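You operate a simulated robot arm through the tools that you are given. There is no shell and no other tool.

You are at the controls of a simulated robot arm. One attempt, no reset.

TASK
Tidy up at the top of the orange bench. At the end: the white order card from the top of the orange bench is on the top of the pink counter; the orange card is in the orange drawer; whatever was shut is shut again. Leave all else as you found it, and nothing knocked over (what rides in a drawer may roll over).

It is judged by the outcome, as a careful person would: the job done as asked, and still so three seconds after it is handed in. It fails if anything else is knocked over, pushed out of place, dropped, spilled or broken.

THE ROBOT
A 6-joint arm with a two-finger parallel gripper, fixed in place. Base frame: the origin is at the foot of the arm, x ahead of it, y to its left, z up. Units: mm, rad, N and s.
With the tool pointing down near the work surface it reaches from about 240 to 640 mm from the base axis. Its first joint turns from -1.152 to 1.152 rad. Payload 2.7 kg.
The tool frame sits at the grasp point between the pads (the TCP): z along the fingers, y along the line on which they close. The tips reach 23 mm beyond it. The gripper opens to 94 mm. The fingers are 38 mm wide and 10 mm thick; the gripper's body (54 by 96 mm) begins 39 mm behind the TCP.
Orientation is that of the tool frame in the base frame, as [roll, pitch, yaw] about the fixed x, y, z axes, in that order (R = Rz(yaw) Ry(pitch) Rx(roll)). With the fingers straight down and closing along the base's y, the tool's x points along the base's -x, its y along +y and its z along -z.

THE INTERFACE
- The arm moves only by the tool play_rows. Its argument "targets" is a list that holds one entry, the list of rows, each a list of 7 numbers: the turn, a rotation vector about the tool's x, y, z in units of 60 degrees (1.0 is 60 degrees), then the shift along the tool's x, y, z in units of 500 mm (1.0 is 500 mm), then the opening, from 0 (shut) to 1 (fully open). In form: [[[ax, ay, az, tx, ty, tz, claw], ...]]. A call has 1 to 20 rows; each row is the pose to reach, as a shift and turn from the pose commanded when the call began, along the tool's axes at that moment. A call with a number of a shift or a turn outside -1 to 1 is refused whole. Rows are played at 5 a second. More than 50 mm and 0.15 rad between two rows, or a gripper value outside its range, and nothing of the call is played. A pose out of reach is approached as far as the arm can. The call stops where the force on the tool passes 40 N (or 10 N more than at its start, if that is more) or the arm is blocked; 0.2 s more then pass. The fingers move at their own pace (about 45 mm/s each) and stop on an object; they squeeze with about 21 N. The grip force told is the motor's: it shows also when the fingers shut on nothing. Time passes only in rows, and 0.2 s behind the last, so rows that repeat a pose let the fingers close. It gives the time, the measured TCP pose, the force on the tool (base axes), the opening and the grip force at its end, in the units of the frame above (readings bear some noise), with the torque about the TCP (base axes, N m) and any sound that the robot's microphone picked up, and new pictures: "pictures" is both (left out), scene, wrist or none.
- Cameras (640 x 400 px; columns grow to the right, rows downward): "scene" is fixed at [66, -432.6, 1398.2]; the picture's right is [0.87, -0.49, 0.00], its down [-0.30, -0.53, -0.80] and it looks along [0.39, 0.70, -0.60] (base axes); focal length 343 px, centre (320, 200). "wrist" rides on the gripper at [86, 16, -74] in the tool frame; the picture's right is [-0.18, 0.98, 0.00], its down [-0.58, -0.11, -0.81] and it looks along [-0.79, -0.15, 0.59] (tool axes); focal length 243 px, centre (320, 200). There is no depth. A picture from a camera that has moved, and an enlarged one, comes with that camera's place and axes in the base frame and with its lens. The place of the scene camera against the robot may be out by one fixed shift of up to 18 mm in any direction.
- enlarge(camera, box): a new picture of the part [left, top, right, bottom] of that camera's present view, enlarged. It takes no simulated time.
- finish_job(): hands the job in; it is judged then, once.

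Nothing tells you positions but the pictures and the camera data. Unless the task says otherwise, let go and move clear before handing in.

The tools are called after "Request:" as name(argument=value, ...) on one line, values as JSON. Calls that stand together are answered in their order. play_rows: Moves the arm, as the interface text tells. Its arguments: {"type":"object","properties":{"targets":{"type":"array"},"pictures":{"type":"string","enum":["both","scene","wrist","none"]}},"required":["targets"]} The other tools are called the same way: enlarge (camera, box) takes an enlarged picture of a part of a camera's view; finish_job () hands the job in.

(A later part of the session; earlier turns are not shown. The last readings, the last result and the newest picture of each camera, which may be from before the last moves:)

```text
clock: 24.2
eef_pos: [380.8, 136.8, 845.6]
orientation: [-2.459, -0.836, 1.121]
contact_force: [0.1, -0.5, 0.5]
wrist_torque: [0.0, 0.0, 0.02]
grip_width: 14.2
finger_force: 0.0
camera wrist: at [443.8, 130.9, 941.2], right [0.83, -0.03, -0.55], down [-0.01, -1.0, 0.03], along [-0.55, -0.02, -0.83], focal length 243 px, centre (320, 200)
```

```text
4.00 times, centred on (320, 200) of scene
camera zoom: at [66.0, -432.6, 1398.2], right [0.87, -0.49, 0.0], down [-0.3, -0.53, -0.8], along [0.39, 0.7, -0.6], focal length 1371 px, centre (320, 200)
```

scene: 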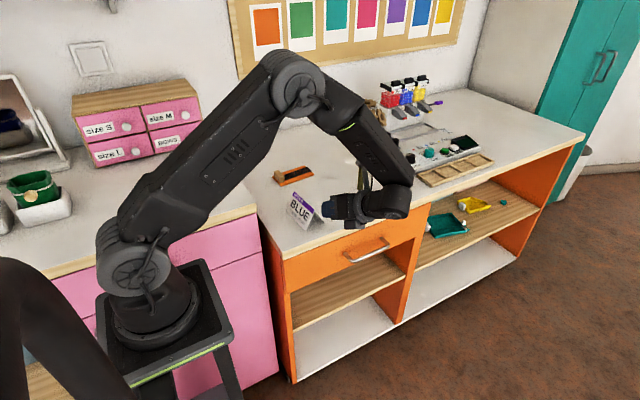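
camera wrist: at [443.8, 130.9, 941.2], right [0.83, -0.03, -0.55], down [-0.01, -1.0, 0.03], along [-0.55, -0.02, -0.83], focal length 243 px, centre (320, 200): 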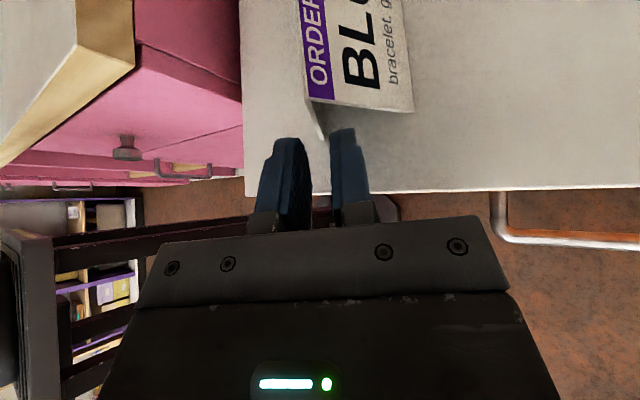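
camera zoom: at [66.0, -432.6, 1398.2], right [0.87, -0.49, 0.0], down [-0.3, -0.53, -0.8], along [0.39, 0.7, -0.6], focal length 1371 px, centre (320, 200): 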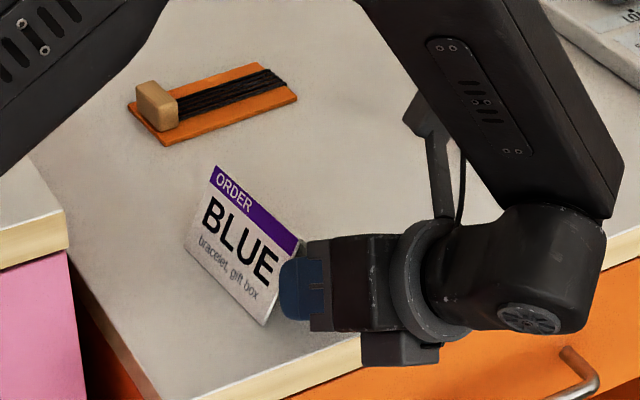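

Slightly over-corrected (about 2 mm). I'll shift back and slide the fingers in over the panel edge.

Request:
play_rows(targets=[[[0, 0, 0, 0, -0.004, 0.01, 0.15], [0, 0, 0, 0, -0.004, 0.02, 0.15], [0, 0, 0, 0, -0.004, 0.03, 0.15], [0, 0, 0, 0, -0.004, 0.04, 0.15], [0, 0, 0, 0, -0.004, 0.05, 0.15], [0, 0, 0, 0, -0.004, 0.05, 0.15]]], pictures="wrist")

Request:
enlarge(camera="wrist", box=[240, 50, 400, 150])

Request:
enlarge(camera="scene", box=[240, 150, 400, 250])

```text
clock: 25.6
eef_pos: [370.8, 156.2, 833.3]
orientation: [-2.459, -0.836, 1.123]
contact_force: [-0.4, -0.1, -0.5]
wrist_torque: [0.01, 0.0, 0.0]
grip_width: 13.8
finger_force: 0.1
camera wrist: at [434.0, 150.5, 928.4], right [0.83, -0.03, -0.55], down [-0.01, -1.0, 0.03], along [-0.55, -0.02, -0.83], focal length 243 px, centre (320, 200)
```

wrist: 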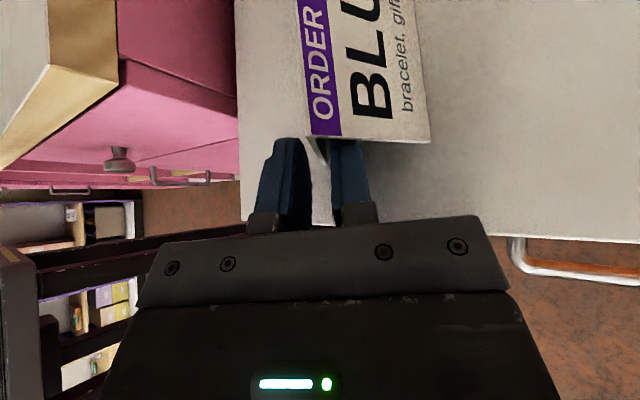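

```text
4.00 times, centred on (320, 100) of wrist
camera zoom: at [434.0, 150.5, 928.4], right [0.83, -0.03, -0.55], down [-0.01, -1.0, 0.03], along [-0.55, -0.02, -0.83], focal length 970 px, centre (320, 600)
```

zoom: 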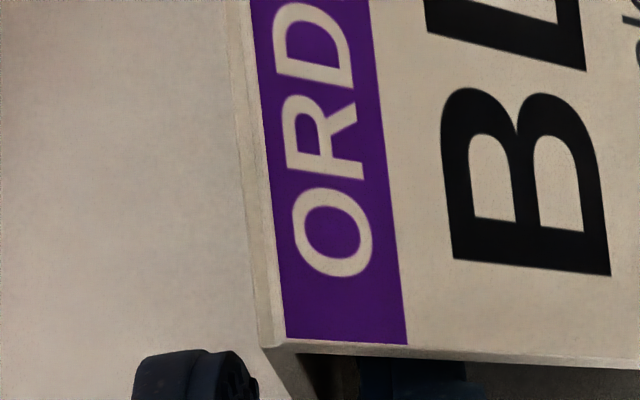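

```text
4.00 times, centred on (320, 200) of scene
camera zoom: at [66.0, -432.6, 1398.2], right [0.87, -0.49, 0.0], down [-0.3, -0.53, -0.8], along [0.39, 0.7, -0.6], focal length 1371 px, centre (320, 200)
```

zoom: 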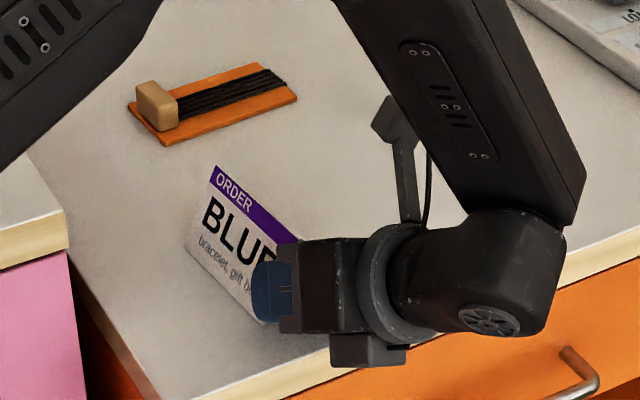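

The inner finger is inside the tent and the outer one outside, with no contact force. Closing on the panel now.

Request:
play_rows(targets=[[[0, 0, 0, 0, 0, 0, 0.08], [0, 0, 0, 0, 0, 0, 0.04], [0, 0, 0, 0, 0, 0, 0], [0, 0, 0, 0, 0, 0, 0]]], pictures="wrist")

Request:
enlarge(camera="scene", box=[240, 150, 400, 250])

```text
clock: 26.6
eef_pos: [371.3, 154.7, 832.1]
orientation: [-2.459, -0.837, 1.122]
contact_force: [-0.6, 0.0, 3.3]
wrist_torque: [0.0, 0.11, 0.04]
grip_width: 1.8
finger_force: 21.5
camera wrist: at [434.1, 150.3, 928.8], right [0.83, -0.03, -0.55], down [-0.01, -1.0, 0.03], along [-0.55, -0.02, -0.83], focal length 243 px, centre (320, 200)
```

wrist: 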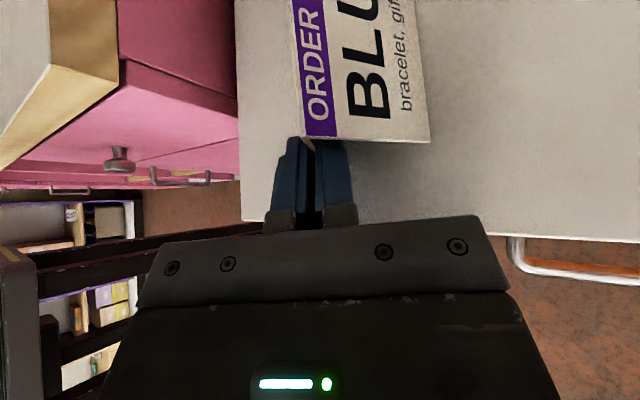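

```text
4.00 times, centred on (320, 200) of scene
camera zoom: at [65.9, -432.6, 1398.2], right [0.87, -0.49, 0.0], down [-0.3, -0.53, -0.8], along [0.39, 0.7, -0.6], focal length 1371 px, centre (320, 200)
```

zoom: 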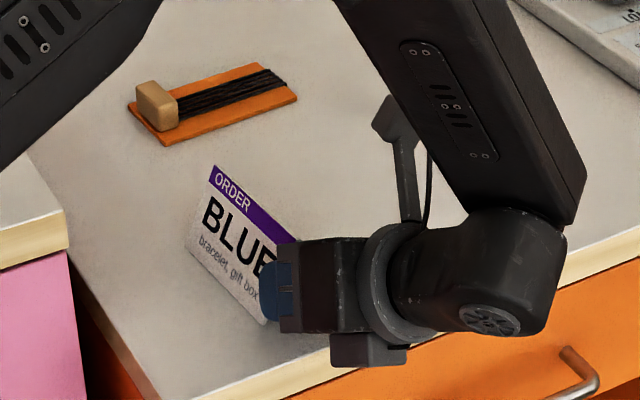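

Gripped on the board (1.8 mm thick). Lifting straight up a little to test.

Request:
play_rows(targets=[[[0, 0, 0, 0.0045, -0.0025, -0.0031, 0], [0, 0, 0, 0.0089, -0.0051, -0.0062, 0], [0, 0, 0, 0.0178, -0.0101, -0.0124, 0], [0, 0, 0, 0.0297, -0.0169, -0.0207, 0], [0, 0, 0, 0.0297, -0.0169, -0.0207, 0]]], pictures="wrist")

Request:
enlarge(camera="scene", box=[240, 150, 400, 250])

```text
clock: 27.8
eef_pos: [371.2, 154.5, 854.4]
orientation: [-2.459, -0.836, 1.122]
contact_force: [0.2, -0.3, -0.4]
wrist_torque: [-0.01, -0.02, -0.04]
grip_width: 2.0
finger_force: 20.8
camera wrist: at [434.1, 150.2, 949.4], right [0.83, -0.03, -0.55], down [-0.01, -1.0, 0.03], along [-0.55, -0.02, -0.83], focal length 243 px, centre (320, 200)
```

wrist: 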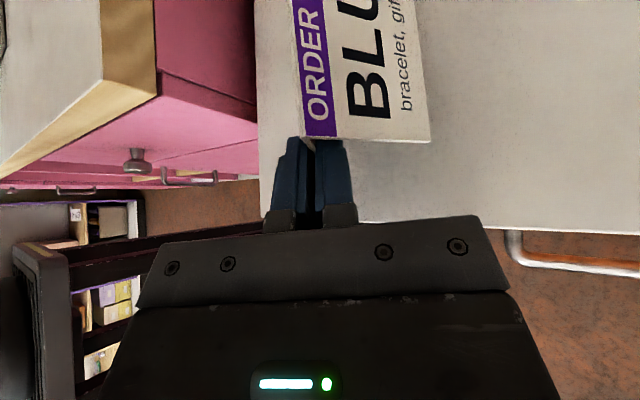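

```text
4.00 times, centred on (320, 200) of scene
camera zoom: at [66.0, -432.6, 1398.2], right [0.87, -0.49, 0.0], down [-0.3, -0.53, -0.8], along [0.39, 0.7, -0.6], focal length 1371 px, centre (320, 200)
```

zoom: 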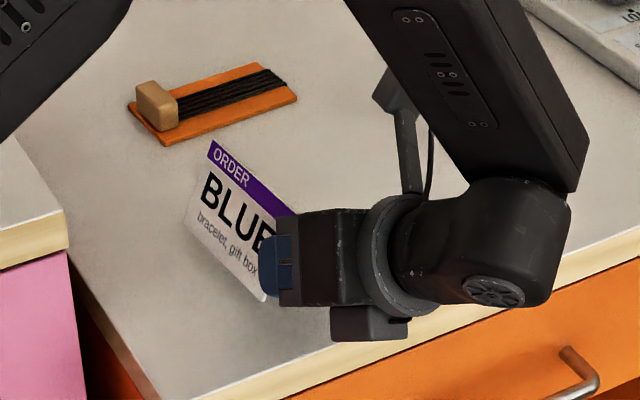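

The card is held firmly and level. I'll raise it well above the pink counter height, then swing it left over the counter while turning 40°.

Request:
play_rows(targets=[[[0, 0, 0, 0.03, -0.017, -0.021, 0], [0, 0, 0, 0.07, -0.04, -0.049, 0], [0, 0, 0, 0.112, -0.0637, -0.0781, 0], [0, 0, 0, 0.155, -0.088, -0.108, 0], [0, 0, 0, 0.19, -0.108, -0.1325, 0], [0, 0, 0, 0.2022, -0.115, -0.141, 0], [0, 0, 0, 0.2022, -0.115, -0.141, 0]]], pictures="scene")

Request:
play_rows(targets=[[[0.0496, -0.0282, -0.0346, 0.0071, -0.0267, 0.0319, 0], [0.0991, -0.0564, -0.0691, 0.0142, -0.0534, 0.0638, 0], [0.1487, -0.0846, -0.1037, 0.0212, -0.0801, 0.0958, 0], [0.1982, -0.1128, -0.1383, 0.0283, -0.1068, 0.1277, 0], [0.2478, -0.141, -0.1729, 0.0354, -0.1335, 0.1596, 0], [0.2973, -0.1691, -0.2074, 0.0425, -0.1602, 0.1915, 0], [0.3469, -0.1973, -0.242, 0.0496, -0.1869, 0.2234, 0], [0.3964, -0.2255, -0.2766, 0.0566, -0.2136, 0.2554, 0], [0.446, -0.2537, -0.3111, 0.0637, -0.2403, 0.2873, 0], [0.4955, -0.2819, -0.3457, 0.0708, -0.267, 0.3192, 0], [0.4955, -0.2819, -0.3457, 0.0708, -0.267, 0.3192, 0]]], pictures="both")

Request:
enlarge(camera="scene", box=[160, 100, 340, 230])

```text
clock: 29.4
eef_pos: [370.1, 154.6, 988.7]
orientation: [-2.458, -0.836, 1.123]
contact_force: [0.2, -0.1, 0.0]
wrist_torque: [-0.04, -0.03, -0.01]
grip_width: 1.9
finger_force: 20.9
```

scene: 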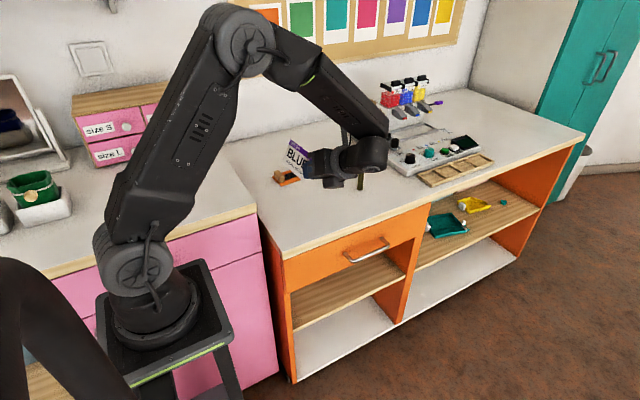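

```text
clock: 31.8
eef_pos: [210.5, 291.7, 989.1]
orientation: [-2.459, -0.836, 1.82]
contact_force: [0.5, 0.2, -0.4]
wrist_torque: [0.0, 0.01, 0.0]
grip_width: 1.7
finger_force: 20.6
camera wrist: at [262.0, 329.3, 1085.3], right [0.65, 0.52, -0.55], down [0.64, -0.77, 0.03], along [-0.41, -0.37, -0.83], focal length 243 px, centre (320, 200)
```

scene: 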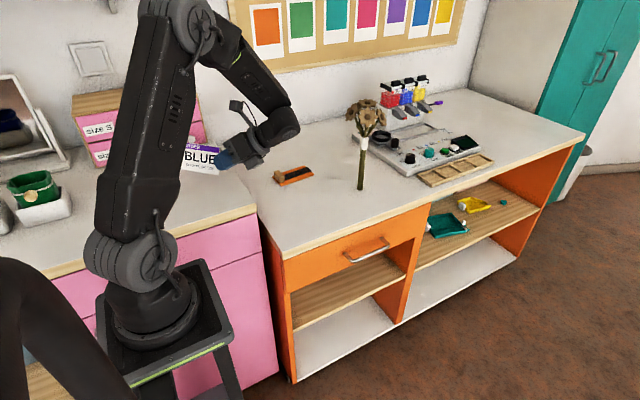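
wrist: 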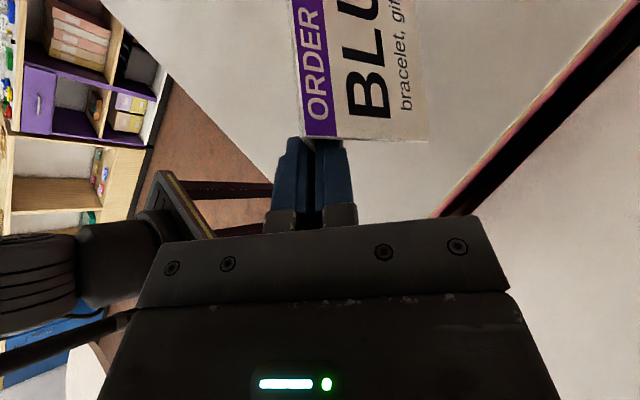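

```text
3.08 times, centred on (250, 165) of scene
camera zoom: at [66.0, -432.6, 1398.2], right [0.87, -0.49, 0.0], down [-0.3, -0.53, -0.8], along [0.39, 0.7, -0.6], focal length 1055 px, centre (535, 308)
```

zoom: 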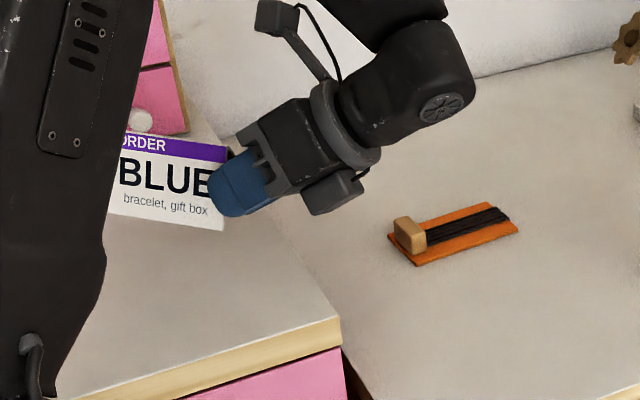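

The card is over the counter. Lowering most of the way, then looking again before the final millimetres.

Request:
play_rows(targets=[[[0, 0, 0, -0.0223, 0.0127, 0.0156, 0], [0, 0, 0, -0.0446, 0.0254, 0.0311, 0], [0, 0, 0, -0.0669, 0.0381, 0.0467, 0], [0, 0, 0, -0.0699, 0.0397, 0.0487, 0], [0, 0, 0, -0.0699, 0.0397, 0.0487, 0]]], pictures="wrist")

Request:
enlarge(camera="scene", box=[160, 120, 320, 220])

```text
clock: 33.0
eef_pos: [210.1, 292.7, 943.4]
orientation: [-2.456, -0.836, 1.82]
contact_force: [0.0, -0.2, -1.9]
wrist_torque: [0.0, -0.01, -0.03]
grip_width: 2.0
finger_force: 21.3
camera wrist: at [262.6, 329.5, 1038.8], right [0.66, 0.51, -0.55], down [0.63, -0.77, 0.03], along [-0.41, -0.37, -0.83], focal length 243 px, centre (320, 200)
```

wrist: 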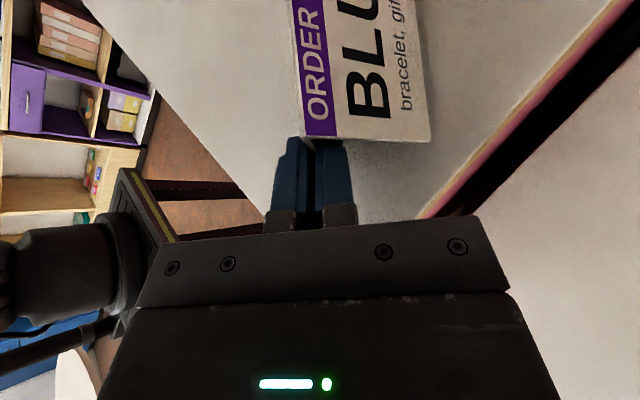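

```text
4.00 times, centred on (240, 170) of scene
camera zoom: at [66.0, -432.6, 1398.2], right [0.87, -0.49, 0.0], down [-0.3, -0.53, -0.8], along [0.39, 0.7, -0.6], focal length 1371 px, centre (640, 320)
```

zoom: 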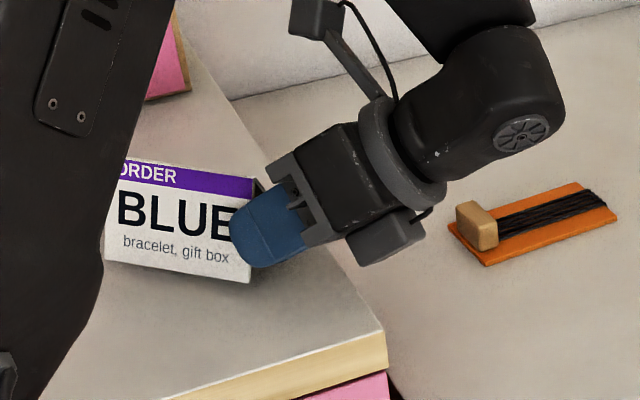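

About 11 mm above the counter. Stepping down gently and watching the force.

Request:
play_rows(targets=[[[0, 0, 0, -0.0045, 0.0025, 0.0031, 0], [0, 0, 0, -0.0089, 0.0051, 0.0062, 0], [0, 0, 0, -0.0119, 0.0068, 0.0083, 0], [0, 0, 0, -0.0119, 0.0068, 0.0083, 0]]], pictures="none")

Request:
play_rows(targets=[[[0, 0, 0, -0.0022, 0.0013, 0.0016, 0], [0, 0, 0, -0.003, 0.0017, 0.0021, 0]]], pictures="none")

```text
clock: 34.0
eef_pos: [211.4, 292.8, 935.2]
orientation: [-2.459, -0.837, 1.819]
contact_force: [-0.3, -0.6, -0.6]
wrist_torque: [-0.03, 0.0, 0.01]
grip_width: 1.7
finger_force: 21.0
```

```text
clock: 34.6
eef_pos: [210.6, 293.5, 934.2]
orientation: [-2.457, -0.835, 1.821]
contact_force: [0.3, 0.9, 1.4]
wrist_torque: [0.04, 0.02, -0.01]
grip_width: 1.7
finger_force: 20.6
```

Request:
play_rows(targets=[[[0, 0, 0, -0.0011, 0.0006, 0.0008, 0], [0, 0, 0, -0.0022, 0.0013, 0.0016, 0]]], pictures="none")

Request:
enlarge(camera="scene", box=[160, 120, 320, 220])

```text
clock: 35.2
eef_pos: [210.4, 292.7, 932.9]
orientation: [-2.456, -0.84, 1.818]
contact_force: [1.3, 1.2, 18.4]
wrist_torque: [0.13, 0.45, -0.05]
grip_width: 1.9
finger_force: 20.3
```

```text
4.00 times, centred on (240, 170) of scene
camera zoom: at [65.9, -432.8, 1398.1], right [0.87, -0.49, 0.0], down [-0.3, -0.53, -0.8], along [0.39, 0.7, -0.6], focal length 1371 px, centre (640, 320)
```

zoom: 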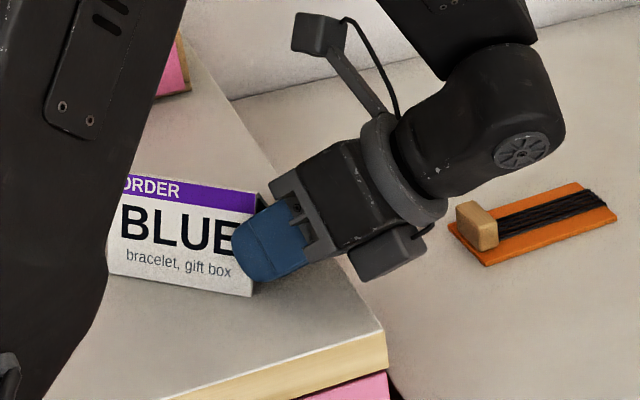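

Contact with the counter felt. I'll relieve the pressure, open slightly, and check that the card stands on its own.

Request:
play_rows(targets=[[[0, 0, 0, 0.0013, -0.0007, -0.0009, 0], [0, 0, 0, 0.0013, -0.0007, -0.0009, 0.04], [0, 0, 0, 0.0013, -0.0007, -0.0009, 0.08], [0, 0, 0, 0.0013, -0.0007, -0.0009, 0.14], [0, 0, 0, 0.0013, -0.0007, -0.0009, 0.14]]], pictures="wrist")

Request:
enlarge(camera="scene", box=[160, 120, 320, 220])

Request:
enlarge(camera="wrist", box=[240, 50, 400, 150])

```text
clock: 36.4
eef_pos: [209.3, 291.3, 932.6]
orientation: [-2.455, -0.836, 1.82]
contact_force: [-3.2, -3.7, 6.2]
wrist_torque: [-0.09, 0.15, 0.07]
grip_width: 9.8
finger_force: 0.1
camera wrist: at [261.9, 329.4, 1027.4], right [0.65, 0.52, -0.55], down [0.64, -0.77, 0.03], along [-0.41, -0.37, -0.83], focal length 243 px, centre (320, 200)
```

wrist: 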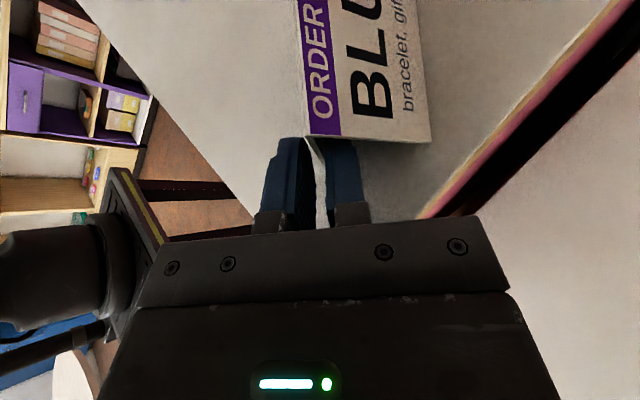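

```text
4.00 times, centred on (240, 170) of scene
camera zoom: at [65.8, -432.8, 1398.1], right [0.87, -0.49, 0.0], down [-0.3, -0.53, -0.8], along [0.39, 0.7, -0.6], focal length 1371 px, centre (640, 320)
```

zoom: 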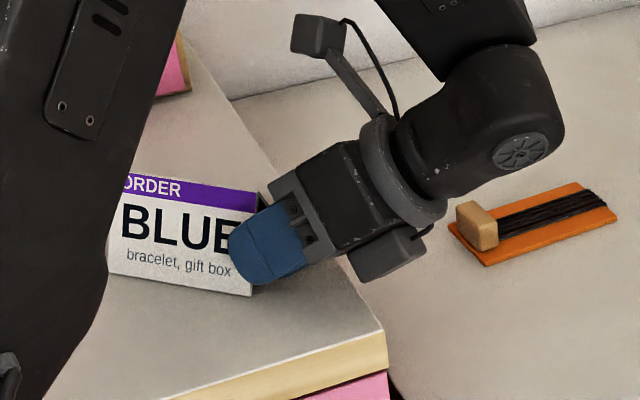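

```text
4.00 times, centred on (320, 100) of wrist
camera zoom: at [261.9, 329.4, 1027.4], right [0.65, 0.52, -0.55], down [0.64, -0.77, 0.03], along [-0.41, -0.37, -0.83], focal length 970 px, centre (320, 600)
```

zoom: 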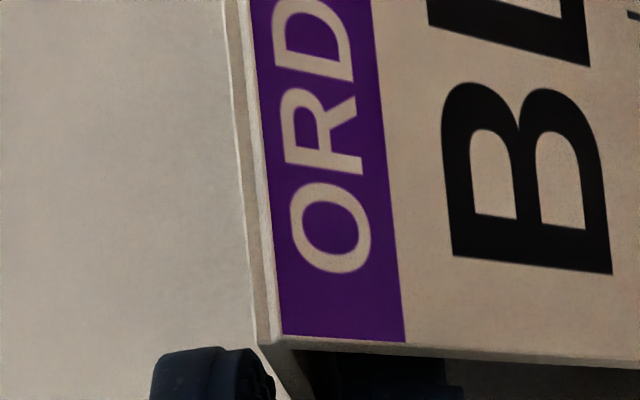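

The card stands. A light residual force suggests the inner fingertip is brushing the counter, so I'll back straight out along the tool axis.

Request:
play_rows(targets=[[[0, 0, 0, 0.0008, -0.0004, -0.004, 0.13], [0, 0, 0, 0.0008, -0.0004, -0.012, 0.13], [0, 0, 0, 0.0008, -0.0004, -0.024, 0.13], [0, 0, 0, 0.0008, -0.0004, -0.04, 0.13], [0, 0, 0, 0.0008, -0.0004, -0.06, 0.13], [0, 0, 0, 0.0008, -0.0004, -0.1, 0.13], [0, 0, 0, 0.0008, -0.0004, -0.16, 0.13]]], pictures="both")

Request:
enlarge(camera="scene", box=[160, 120, 320, 220])

```text
clock: 38.0
eef_pos: [271.9, 258.6, 974.8]
orientation: [-2.457, -0.836, 1.82]
contact_force: [1.3, -0.2, -0.6]
wrist_torque: [-0.01, 0.0, -0.02]
grip_width: 12.3
finger_force: 0.1
camera wrist: at [322.5, 295.7, 1070.5], right [0.65, 0.52, -0.55], down [0.64, -0.77, 0.03], along [-0.41, -0.37, -0.83], focal length 243 px, centre (320, 200)
```

scene: 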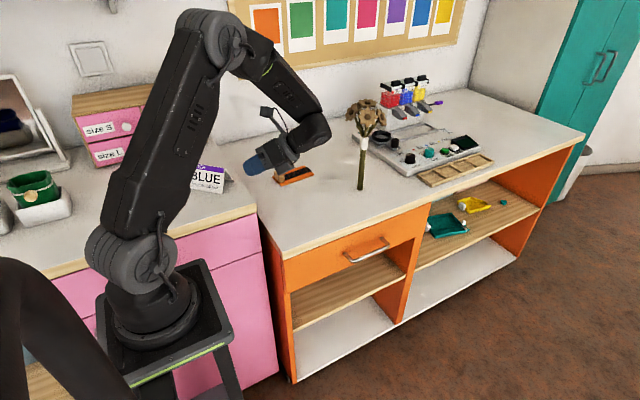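
wrist: 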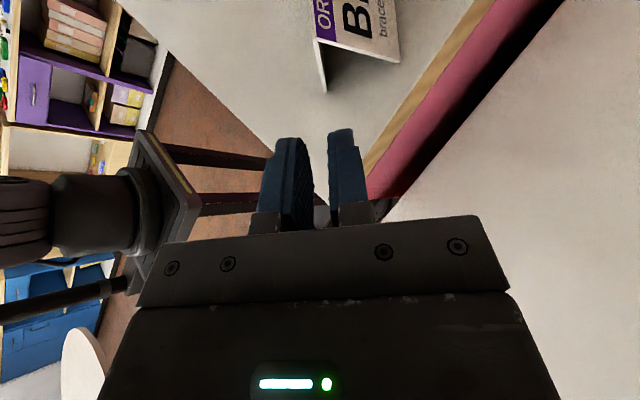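

```text
4.00 times, centred on (240, 170) of scene
camera zoom: at [66.0, -432.6, 1398.2], right [0.87, -0.49, 0.0], down [-0.3, -0.53, -0.8], along [0.39, 0.7, -0.6], focal length 1371 px, centre (640, 320)
```

zoom: 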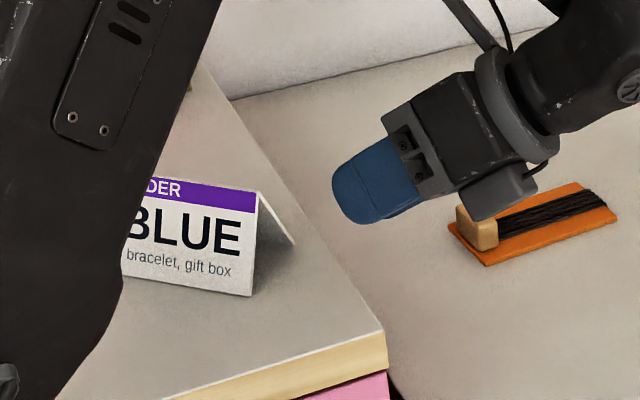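

The order card now stands safely on the pink counter. Next is the drawer: I'll straighten the tool and move to view the drawer handle from the front.

Request:
play_rows(targets=[[[-0.0427, -0.1, -0.022, -0.0234, -0.0071, -0.0386, 0.3], [-0.0853, -0.2, -0.0444, -0.0469, -0.0142, -0.0772, 0.5], [-0.128, -0.3, -0.0667, -0.0703, -0.0213, -0.1159, 0.8], [-0.1707, -0.4007, -0.0889, -0.0938, -0.0284, -0.1545, 1], [-0.2133, -0.5008, -0.1111, -0.1172, -0.0354, -0.1931, 1], [-0.256, -0.601, -0.1333, -0.1407, -0.0425, -0.2317, 1], [-0.2987, -0.7012, -0.1556, -0.1641, -0.0496, -0.2704, 1], [-0.3413, -0.8013, -0.1778, -0.1876, -0.0567, -0.309, 1], [-0.384, -0.9015, -0.2, -0.211, -0.0638, -0.3476, 1], [-0.384, -0.9015, -0.2, -0.211, -0.0638, -0.3476, 1]]], pictures="scene")

```text
clock: 40.2
eef_pos: [399.7, 100.6, 1002.3]
orientation: [-3.142, 0.001, 2.367]
contact_force: [0.4, 0.0, -0.4]
wrist_torque: [-0.01, -0.01, 0.02]
grip_width: 93.8
finger_force: 0.1
```

scene: 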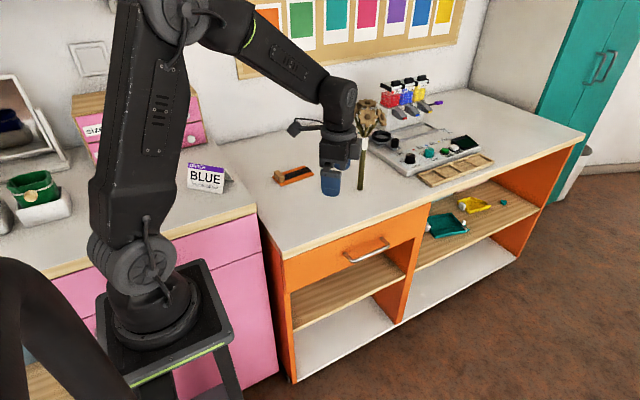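

Next I'll bring the tool to the front side of the drawer with its closing axis square to it.

Request:
play_rows(targets=[[[0, 0, -0.106, -0.0483, -0.0167, 0.0149, 1], [0, 0, -0.211, -0.0966, -0.0333, 0.0297, 1], [0, 0, -0.317, -0.1449, -0.05, 0.0446, 1], [0, 0, -0.423, -0.1931, -0.0666, 0.0594, 1], [0, 0, -0.529, -0.2414, -0.0833, 0.0743, 1], [0, 0, -0.634, -0.2897, -0.0999, 0.0891, 1], [0, 0, -0.74, -0.338, -0.1166, 0.104, 1], [0, 0, -0.74, -0.338, -0.1166, 0.104, 1]]], pictures="both")

Request:
enlarge(camera="scene", box=[270, 180, 450, 300])

```text
clock: 42.0
eef_pos: [476.2, -59.5, 948.1]
orientation: [-3.141, 0.002, 3.14]
contact_force: [0.3, 0.3, 0.3]
wrist_torque: [-0.04, -0.03, 0.02]
grip_width: 94.2
finger_force: 0.1
camera wrist: at [389.1, -42.6, 1021.7], right [0.19, 0.98, 0.0], down [0.58, -0.11, 0.81], along [0.79, -0.15, -0.59], focal length 243 px, centre (320, 200)
```

scene: 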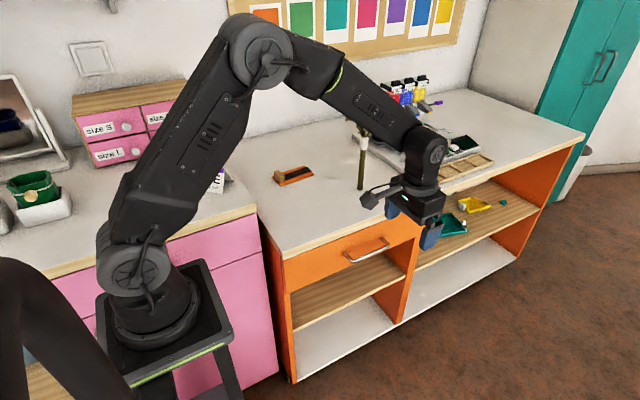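
wrist: 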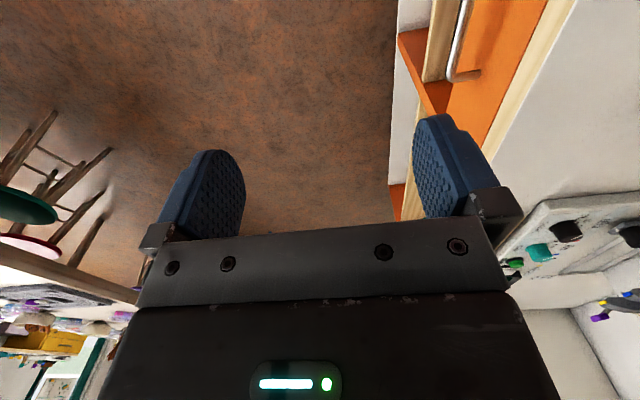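

```text
3.33 times, centred on (360, 240) of scene
camera zoom: at [65.9, -432.6, 1398.2], right [0.87, -0.49, 0.0], down [-0.3, -0.53, -0.8], along [0.39, 0.69, -0.6], focal length 1143 px, centre (187, 67)
```

zoom: 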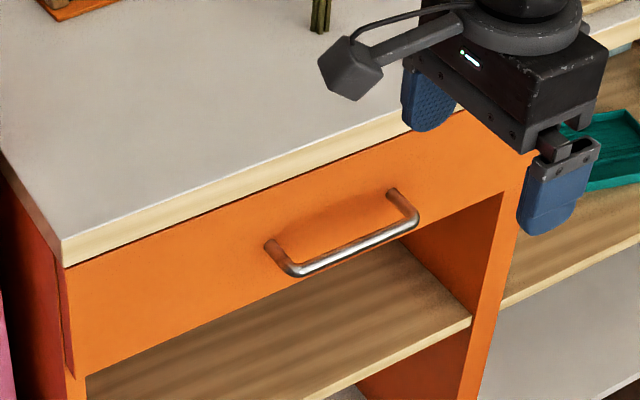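

Now I'll tilt the tool 60° to face the drawer at a stand-off from the handle and look at the bar along its length.

Request:
play_rows(targets=[[[-0.125, 0, 0, -0.0073, 0.0179, 0.0458, 1], [-0.25, 0, 0, -0.0145, 0.0358, 0.0915, 1], [-0.375, 0, 0, -0.0218, 0.0536, 0.1373, 1], [-0.5, 0, 0, -0.029, 0.0715, 0.183, 0.8], [-0.625, 0, 0, -0.0363, 0.0894, 0.2288, 0.6], [-0.75, 0, 0, -0.0435, 0.1073, 0.2745, 0.5], [-0.875, 0, 0, -0.0508, 0.1251, 0.3203, 0.5], [-1, 0, 0, -0.058, 0.143, 0.366, 0.5], [-1, 0, 0, -0.058, 0.143, 0.366, 0.5]]], pictures="both")

Request:
enlarge(camera="scene", box=[300, 180, 460, 280])

Request:
enlarge(camera="wrist", box=[160, 0, 480, 200])

```text
clock: 44.0
eef_pos: [506.6, 12.9, 764.1]
orientation: [2.091, 0.001, 3.138]
contact_force: [-0.2, -0.3, -0.6]
wrist_torque: [0.0, 0.0, 0.0]
grip_width: 46.7
finger_force: 0.2
camera wrist: at [420.1, -43.1, 815.3], right [0.19, 0.49, 0.85], down [0.58, -0.75, 0.31], along [0.79, 0.44, -0.42], focal length 243 px, centre (320, 200)
```

scene: 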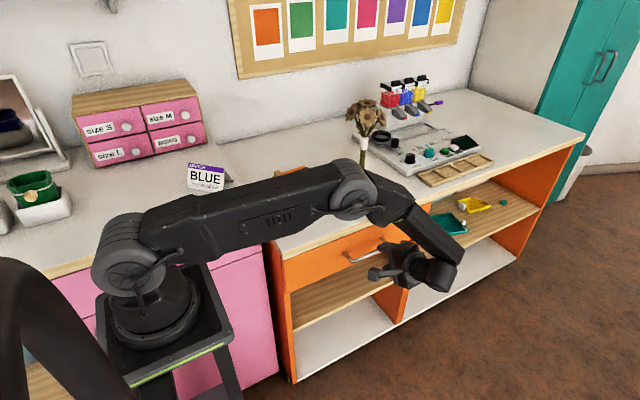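
wrist: 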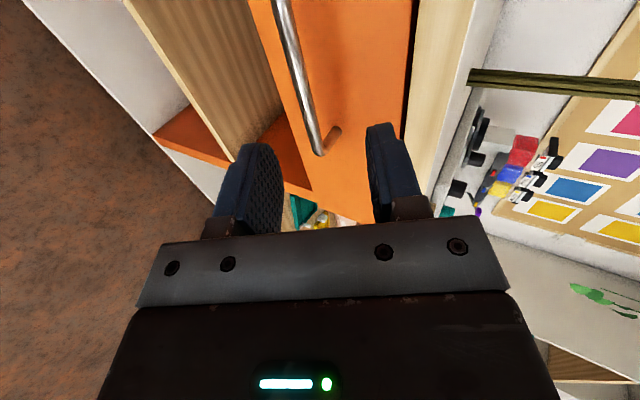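

```text
4.00 times, centred on (380, 230) of scene
camera zoom: at [66.0, -432.6, 1398.2], right [0.87, -0.49, 0.0], down [-0.3, -0.53, -0.8], along [0.39, 0.7, -0.6], focal length 1371 px, centre (80, 80)
```

zoom: 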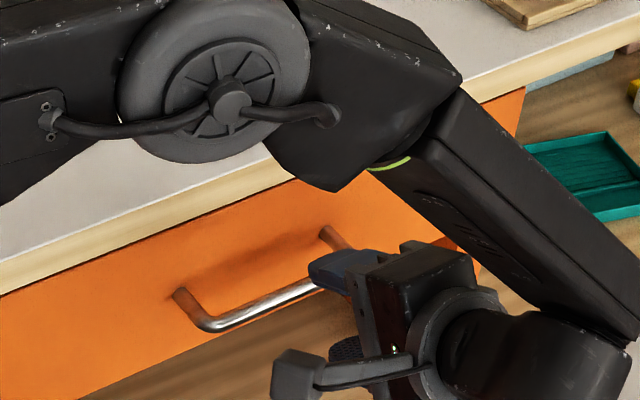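

```text
2.00 times, centred on (320, 100) of wrist
camera zoom: at [420.1, -43.1, 815.3], right [0.19, 0.49, 0.85], down [0.58, -0.75, 0.31], along [0.79, 0.44, -0.42], focal length 485 px, centre (320, 400)
```

zoom: 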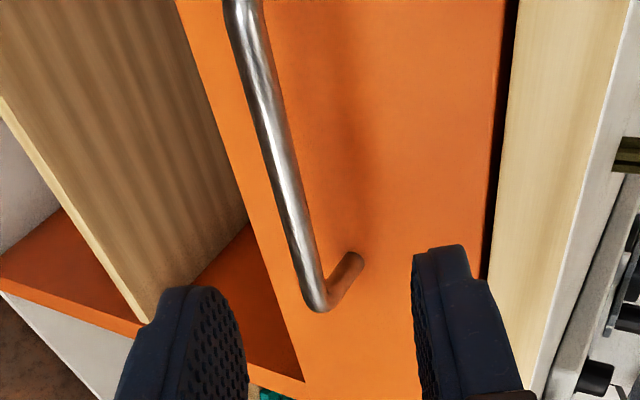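

The handle bar looks to be at about y 97, z 698, spanning x 457–577. I'll line up with it and move closer, then recheck.

Request:
play_rows(targets=[[[0, 0, 0, -0.009, -0.015, 0.02, 0.4], [0, 0, 0, -0.018, -0.03, 0.06, 0.35], [0, 0, 0, -0.018, -0.03, 0.11, 0.35], [0, 0, 0, -0.018, -0.03, 0.11, 0.35]]], pictures="both")

Request:
enlarge(camera="wrist", box=[160, 0, 480, 200])

Request:
enlarge(camera="scene", box=[300, 180, 460, 280])

```text
clock: 45.0
eef_pos: [517.0, 52.5, 722.2]
orientation: [2.094, -0.001, 3.139]
contact_force: [-0.1, -0.2, -0.5]
wrist_torque: [0.0, 0.01, -0.03]
grip_width: 32.8
finger_force: 0.1
camera wrist: at [430.4, -3.1, 772.7], right [0.19, 0.49, 0.85], down [0.58, -0.75, 0.31], along [0.79, 0.44, -0.43], focal length 243 px, centre (320, 200)
```

scene: 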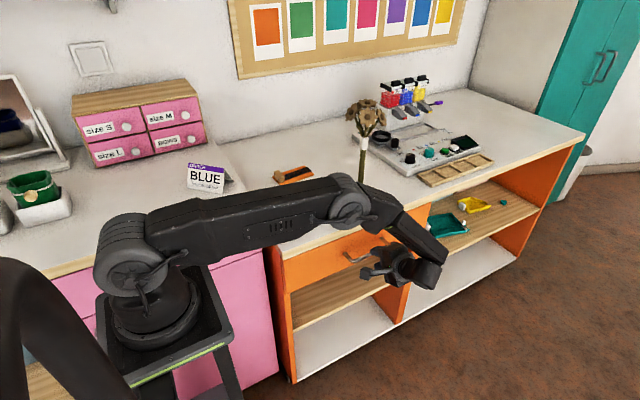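
wrist: 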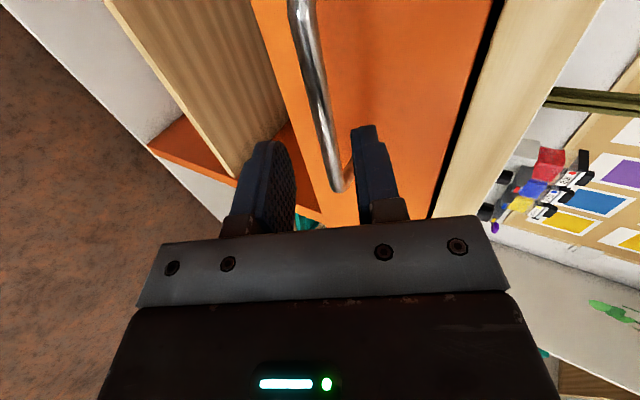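

```text
2.00 times, centred on (320, 100) of wrist
camera zoom: at [430.4, -3.1, 772.7], right [0.19, 0.49, 0.85], down [0.58, -0.75, 0.31], along [0.79, 0.44, -0.43], focal length 485 px, centre (320, 400)
```

zoom: 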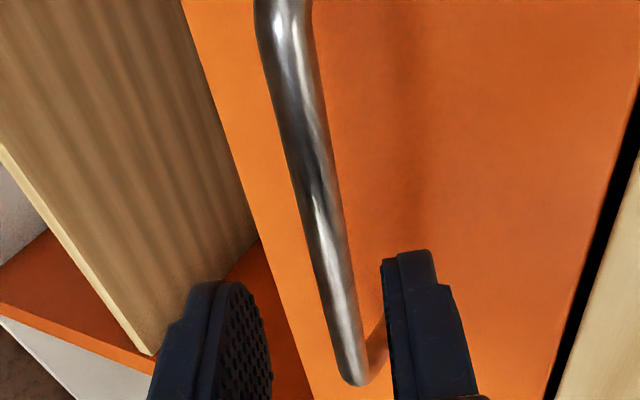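

```text
4.00 times, centred on (380, 230) of scene
camera zoom: at [66.0, -432.6, 1398.2], right [0.87, -0.49, 0.0], down [-0.3, -0.53, -0.8], along [0.39, 0.7, -0.6], focal length 1371 px, centre (80, 80)
```

zoom: 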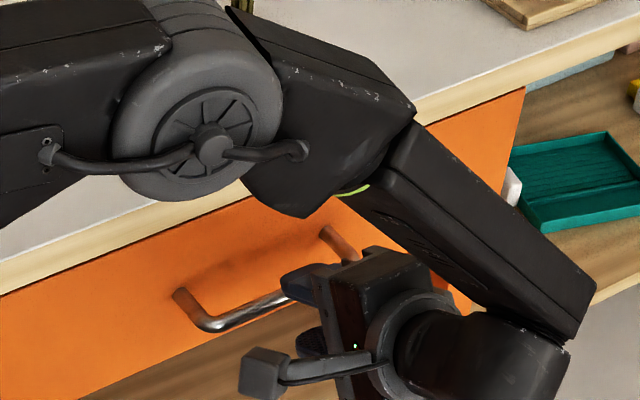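

The bar runs between the fingers, about 2 mm off centre. Advancing the last 45 mm, then closing on it.

Request:
play_rows(targets=[[[0, 0, 0, 0, 0.004, 0.02, 0.3], [0, 0, 0, 0, 0.004, 0.045, 0.28], [0, 0, 0, 0, 0.004, 0.065, 0.28], [0, 0, 0, 0, 0.004, 0.08, 0.28], [0, 0, 0, 0, 0.004, 0.09, 0.28], [0, 0, 0, 0, 0.004, 0.09, 0.28]]], pictures="both")

Request:
enlarge(camera="wrist", box=[160, 0, 480, 200])

Request:
enlarge(camera="scene", box=[300, 180, 460, 280])

```text
clock: 46.4
eef_pos: [516.5, 91.9, 702.6]
orientation: [2.094, 0.0, 3.138]
contact_force: [-0.8, -0.5, -0.2]
wrist_torque: [0.03, 0.04, -0.01]
grip_width: 26.1
finger_force: 0.1
camera wrist: at [429.4, 36.8, 754.2], right [0.19, 0.49, 0.85], down [0.58, -0.75, 0.31], along [0.79, 0.44, -0.43], focal length 243 px, centre (320, 200)
```

scene: 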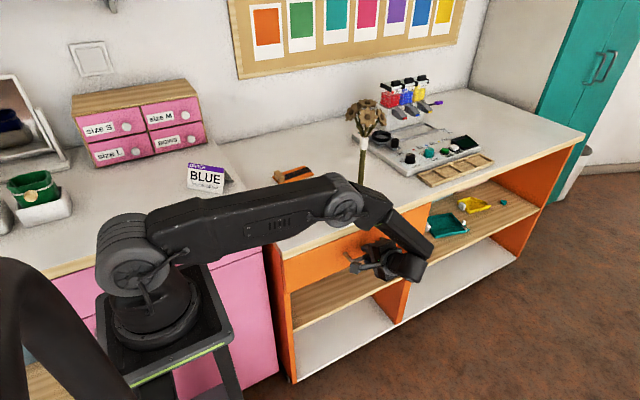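
wrist: 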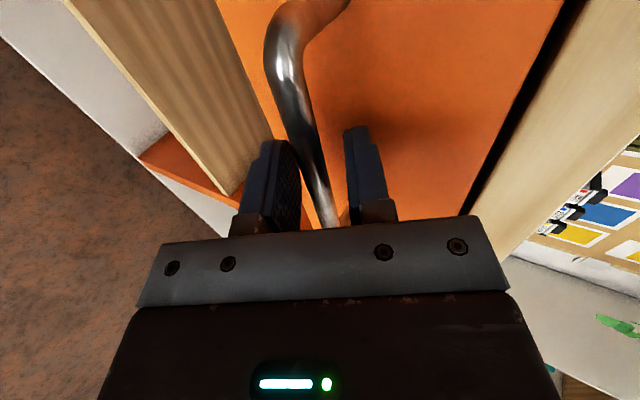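

```text
2.00 times, centred on (320, 100) of wrist
camera zoom: at [429.4, 36.8, 754.2], right [0.19, 0.49, 0.85], down [0.58, -0.75, 0.31], along [0.79, 0.44, -0.43], focal length 485 px, centre (320, 400)
```

zoom: 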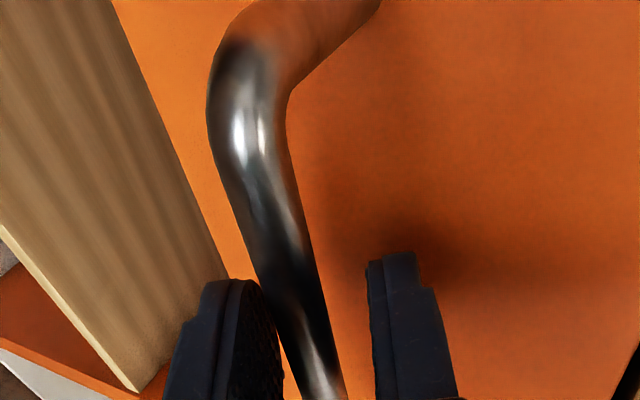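

```text
4.00 times, centred on (380, 230) of scene
camera zoom: at [66.0, -432.6, 1398.2], right [0.87, -0.49, 0.0], down [-0.3, -0.53, -0.8], along [0.39, 0.7, -0.6], focal length 1371 px, centre (80, 80)
```

zoom: 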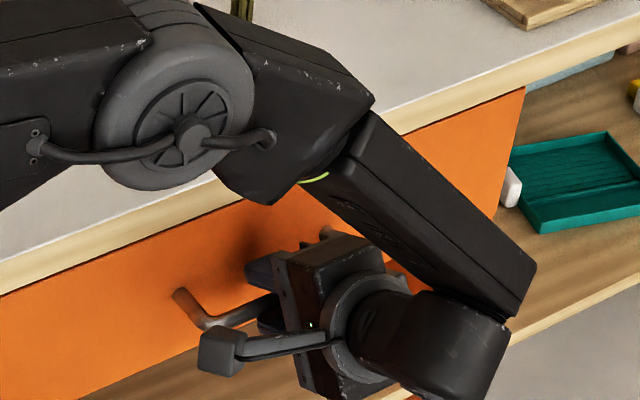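

The bar is between the pads. Closing on it.

Request:
play_rows(targets=[[[0, 0, 0, 0, 0, 0, 0.15], [0, 0, 0, 0, 0, 0, 0], [0, 0, 0, 0, 0, 0, 0], [0, 0, 0, 0, 0, 0, 0]]], pictures="wrist")

```text
clock: 47.4
eef_pos: [517.1, 91.7, 700.2]
orientation: [2.097, -0.003, 3.139]
contact_force: [4.6, -6.0, -21.4]
wrist_torque: [-0.01, -0.98, -0.17]
grip_width: 11.5
finger_force: 45.4
camera wrist: at [429.2, 36.1, 753.1], right [0.19, 0.49, 0.85], down [0.58, -0.75, 0.31], along [0.79, 0.43, -0.43], focal length 243 px, centre (320, 200)
```

wrist: 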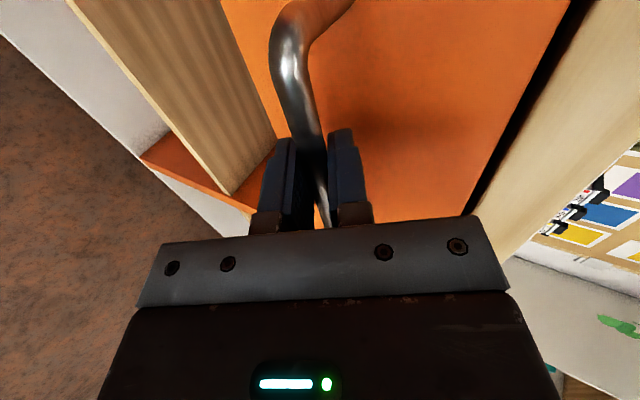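

Gripped, with the bar pulling the fingers a little off centre. I'll relieve that and start pulling the drawer straight out.

Request:
play_rows(targets=[[[0, 0, 0, 0, -0.005, 0, 0], [0, 0, 0, 0, -0.01, -0.0087, 0], [0, 0, 0, 0, -0.015, -0.0173, 0], [0, 0, 0, 0, -0.025, -0.0346, 0], [0, 0, 0, 0, -0.035, -0.052, 0], [0, 0, 0, 0, -0.035, -0.052, 0]]], pictures="scene")

Request:
enlarge(camera="scene", box=[260, 180, 460, 305])

```text
clock: 48.8
eef_pos: [515.5, 60.2, 701.8]
orientation: [2.095, -0.003, 3.14]
contact_force: [-8.6, -0.6, 3.5]
wrist_torque: [0.0, 0.38, 1.47]
grip_width: 11.8
finger_force: 45.0
```

scene: 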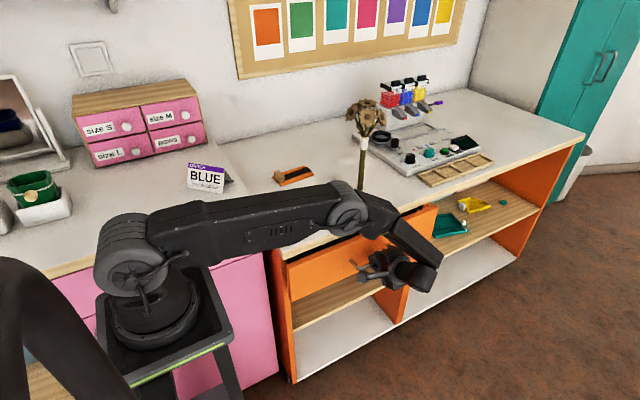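

```text
3.20 times, centred on (360, 242) of scene
camera zoom: at [65.7, -432.7, 1398.2], right [0.87, -0.49, 0.0], down [-0.3, -0.53, -0.8], along [0.39, 0.7, -0.6], focal length 1097 px, centre (192, 64)
```

zoom: 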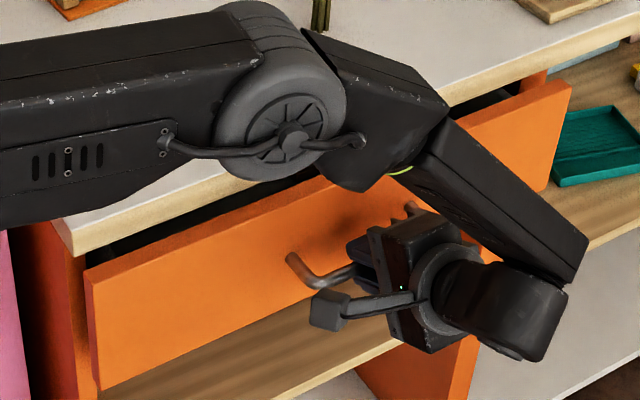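

The drawer slides out smoothly. Pulling a further 130 mm.

Request:
play_rows(targets=[[[0, 0, 0, 0, -0.013, -0.0225, 0], [0, 0, 0, 0, -0.026, -0.045, 0], [0, 0, 0, 0, -0.039, -0.0675, 0], [0, 0, 0, 0, -0.052, -0.0901, 0], [0, 0, 0, 0, -0.065, -0.1126, 0], [0, 0, 0, 0, -0.078, -0.1351, 0], [0, 0, 0, 0, -0.091, -0.1576, 0], [0, 0, 0, 0, -0.104, -0.1801, 0], [0, 0, 0, 0, -0.117, -0.2027, 0], [0, 0, 0, 0, -0.13, -0.2252, 0], [0, 0, 0, 0, -0.13, -0.2252, 0]]], pictures="scene")

Request:
enlarge(camera="scene", box=[240, 160, 480, 310])

```text
clock: 51.2
eef_pos: [515.3, -69.1, 700.9]
orientation: [2.09, 0.0, 3.14]
contact_force: [-19.1, -1.6, 34.4]
wrist_torque: [0.1, -0.43, -0.84]
grip_width: 11.5
finger_force: 45.3
```

scene: 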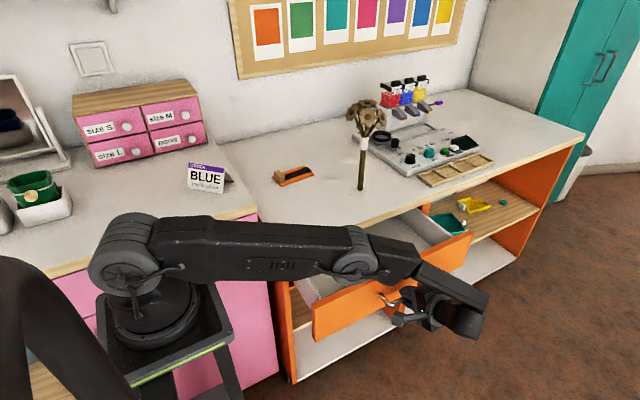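

```text
2.67 times, centred on (360, 235) of scene
camera zoom: at [65.0, -432.6, 1398.2], right [0.87, -0.49, 0.0], down [-0.3, -0.53, -0.8], along [0.39, 0.69, -0.6], focal length 914 px, centre (213, 107)
```

zoom: 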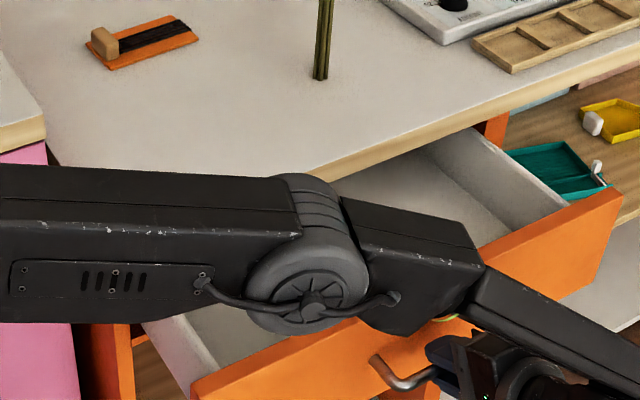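

The drawer is open about 160 mm, which is enough. I'll release the handle and back away.

Request:
play_rows(targets=[[[0, 0, 0, 0, 0.002, 0, 0.1], [0, 0, 0, 0, 0.004, 0, 0.25], [0, 0, 0, 0, 0.004, 0, 0.35], [0, 0, 0, 0, 0.004, -0.02, 0.35], [0, 0, 0, 0, 0.004, -0.06, 0.35], [0, 0, 0, 0, 0.004, -0.12, 0.35], [0, 0, 0, 0, 0.004, -0.18, 0.35]]], pictures="both")

```text
clock: 52.8
eef_pos: [516.9, -143.4, 748.6]
orientation: [2.094, -0.001, 3.141]
contact_force: [0.0, -0.7, -0.5]
wrist_torque: [-0.02, 0.0, 0.01]
grip_width: 32.9
finger_force: 0.0
camera wrist: at [429.5, -198.9, 799.5], right [0.19, 0.49, 0.85], down [0.58, -0.75, 0.31], along [0.79, 0.44, -0.43], focal length 243 px, centre (320, 200)
```

scene: 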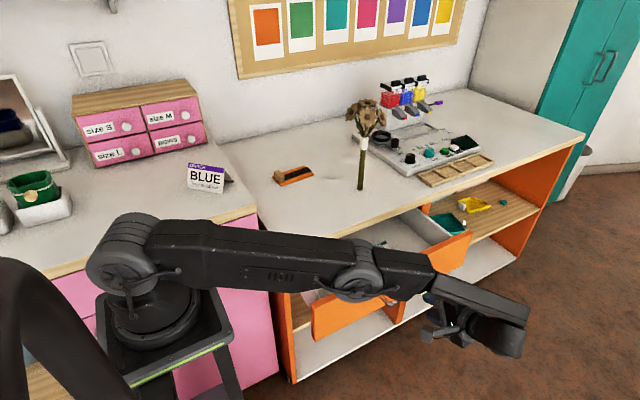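
wrist: 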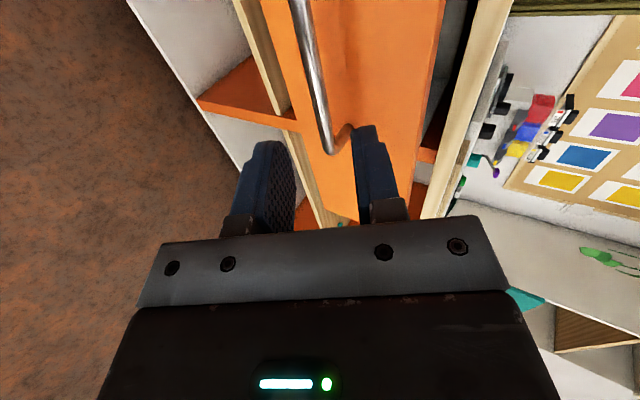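

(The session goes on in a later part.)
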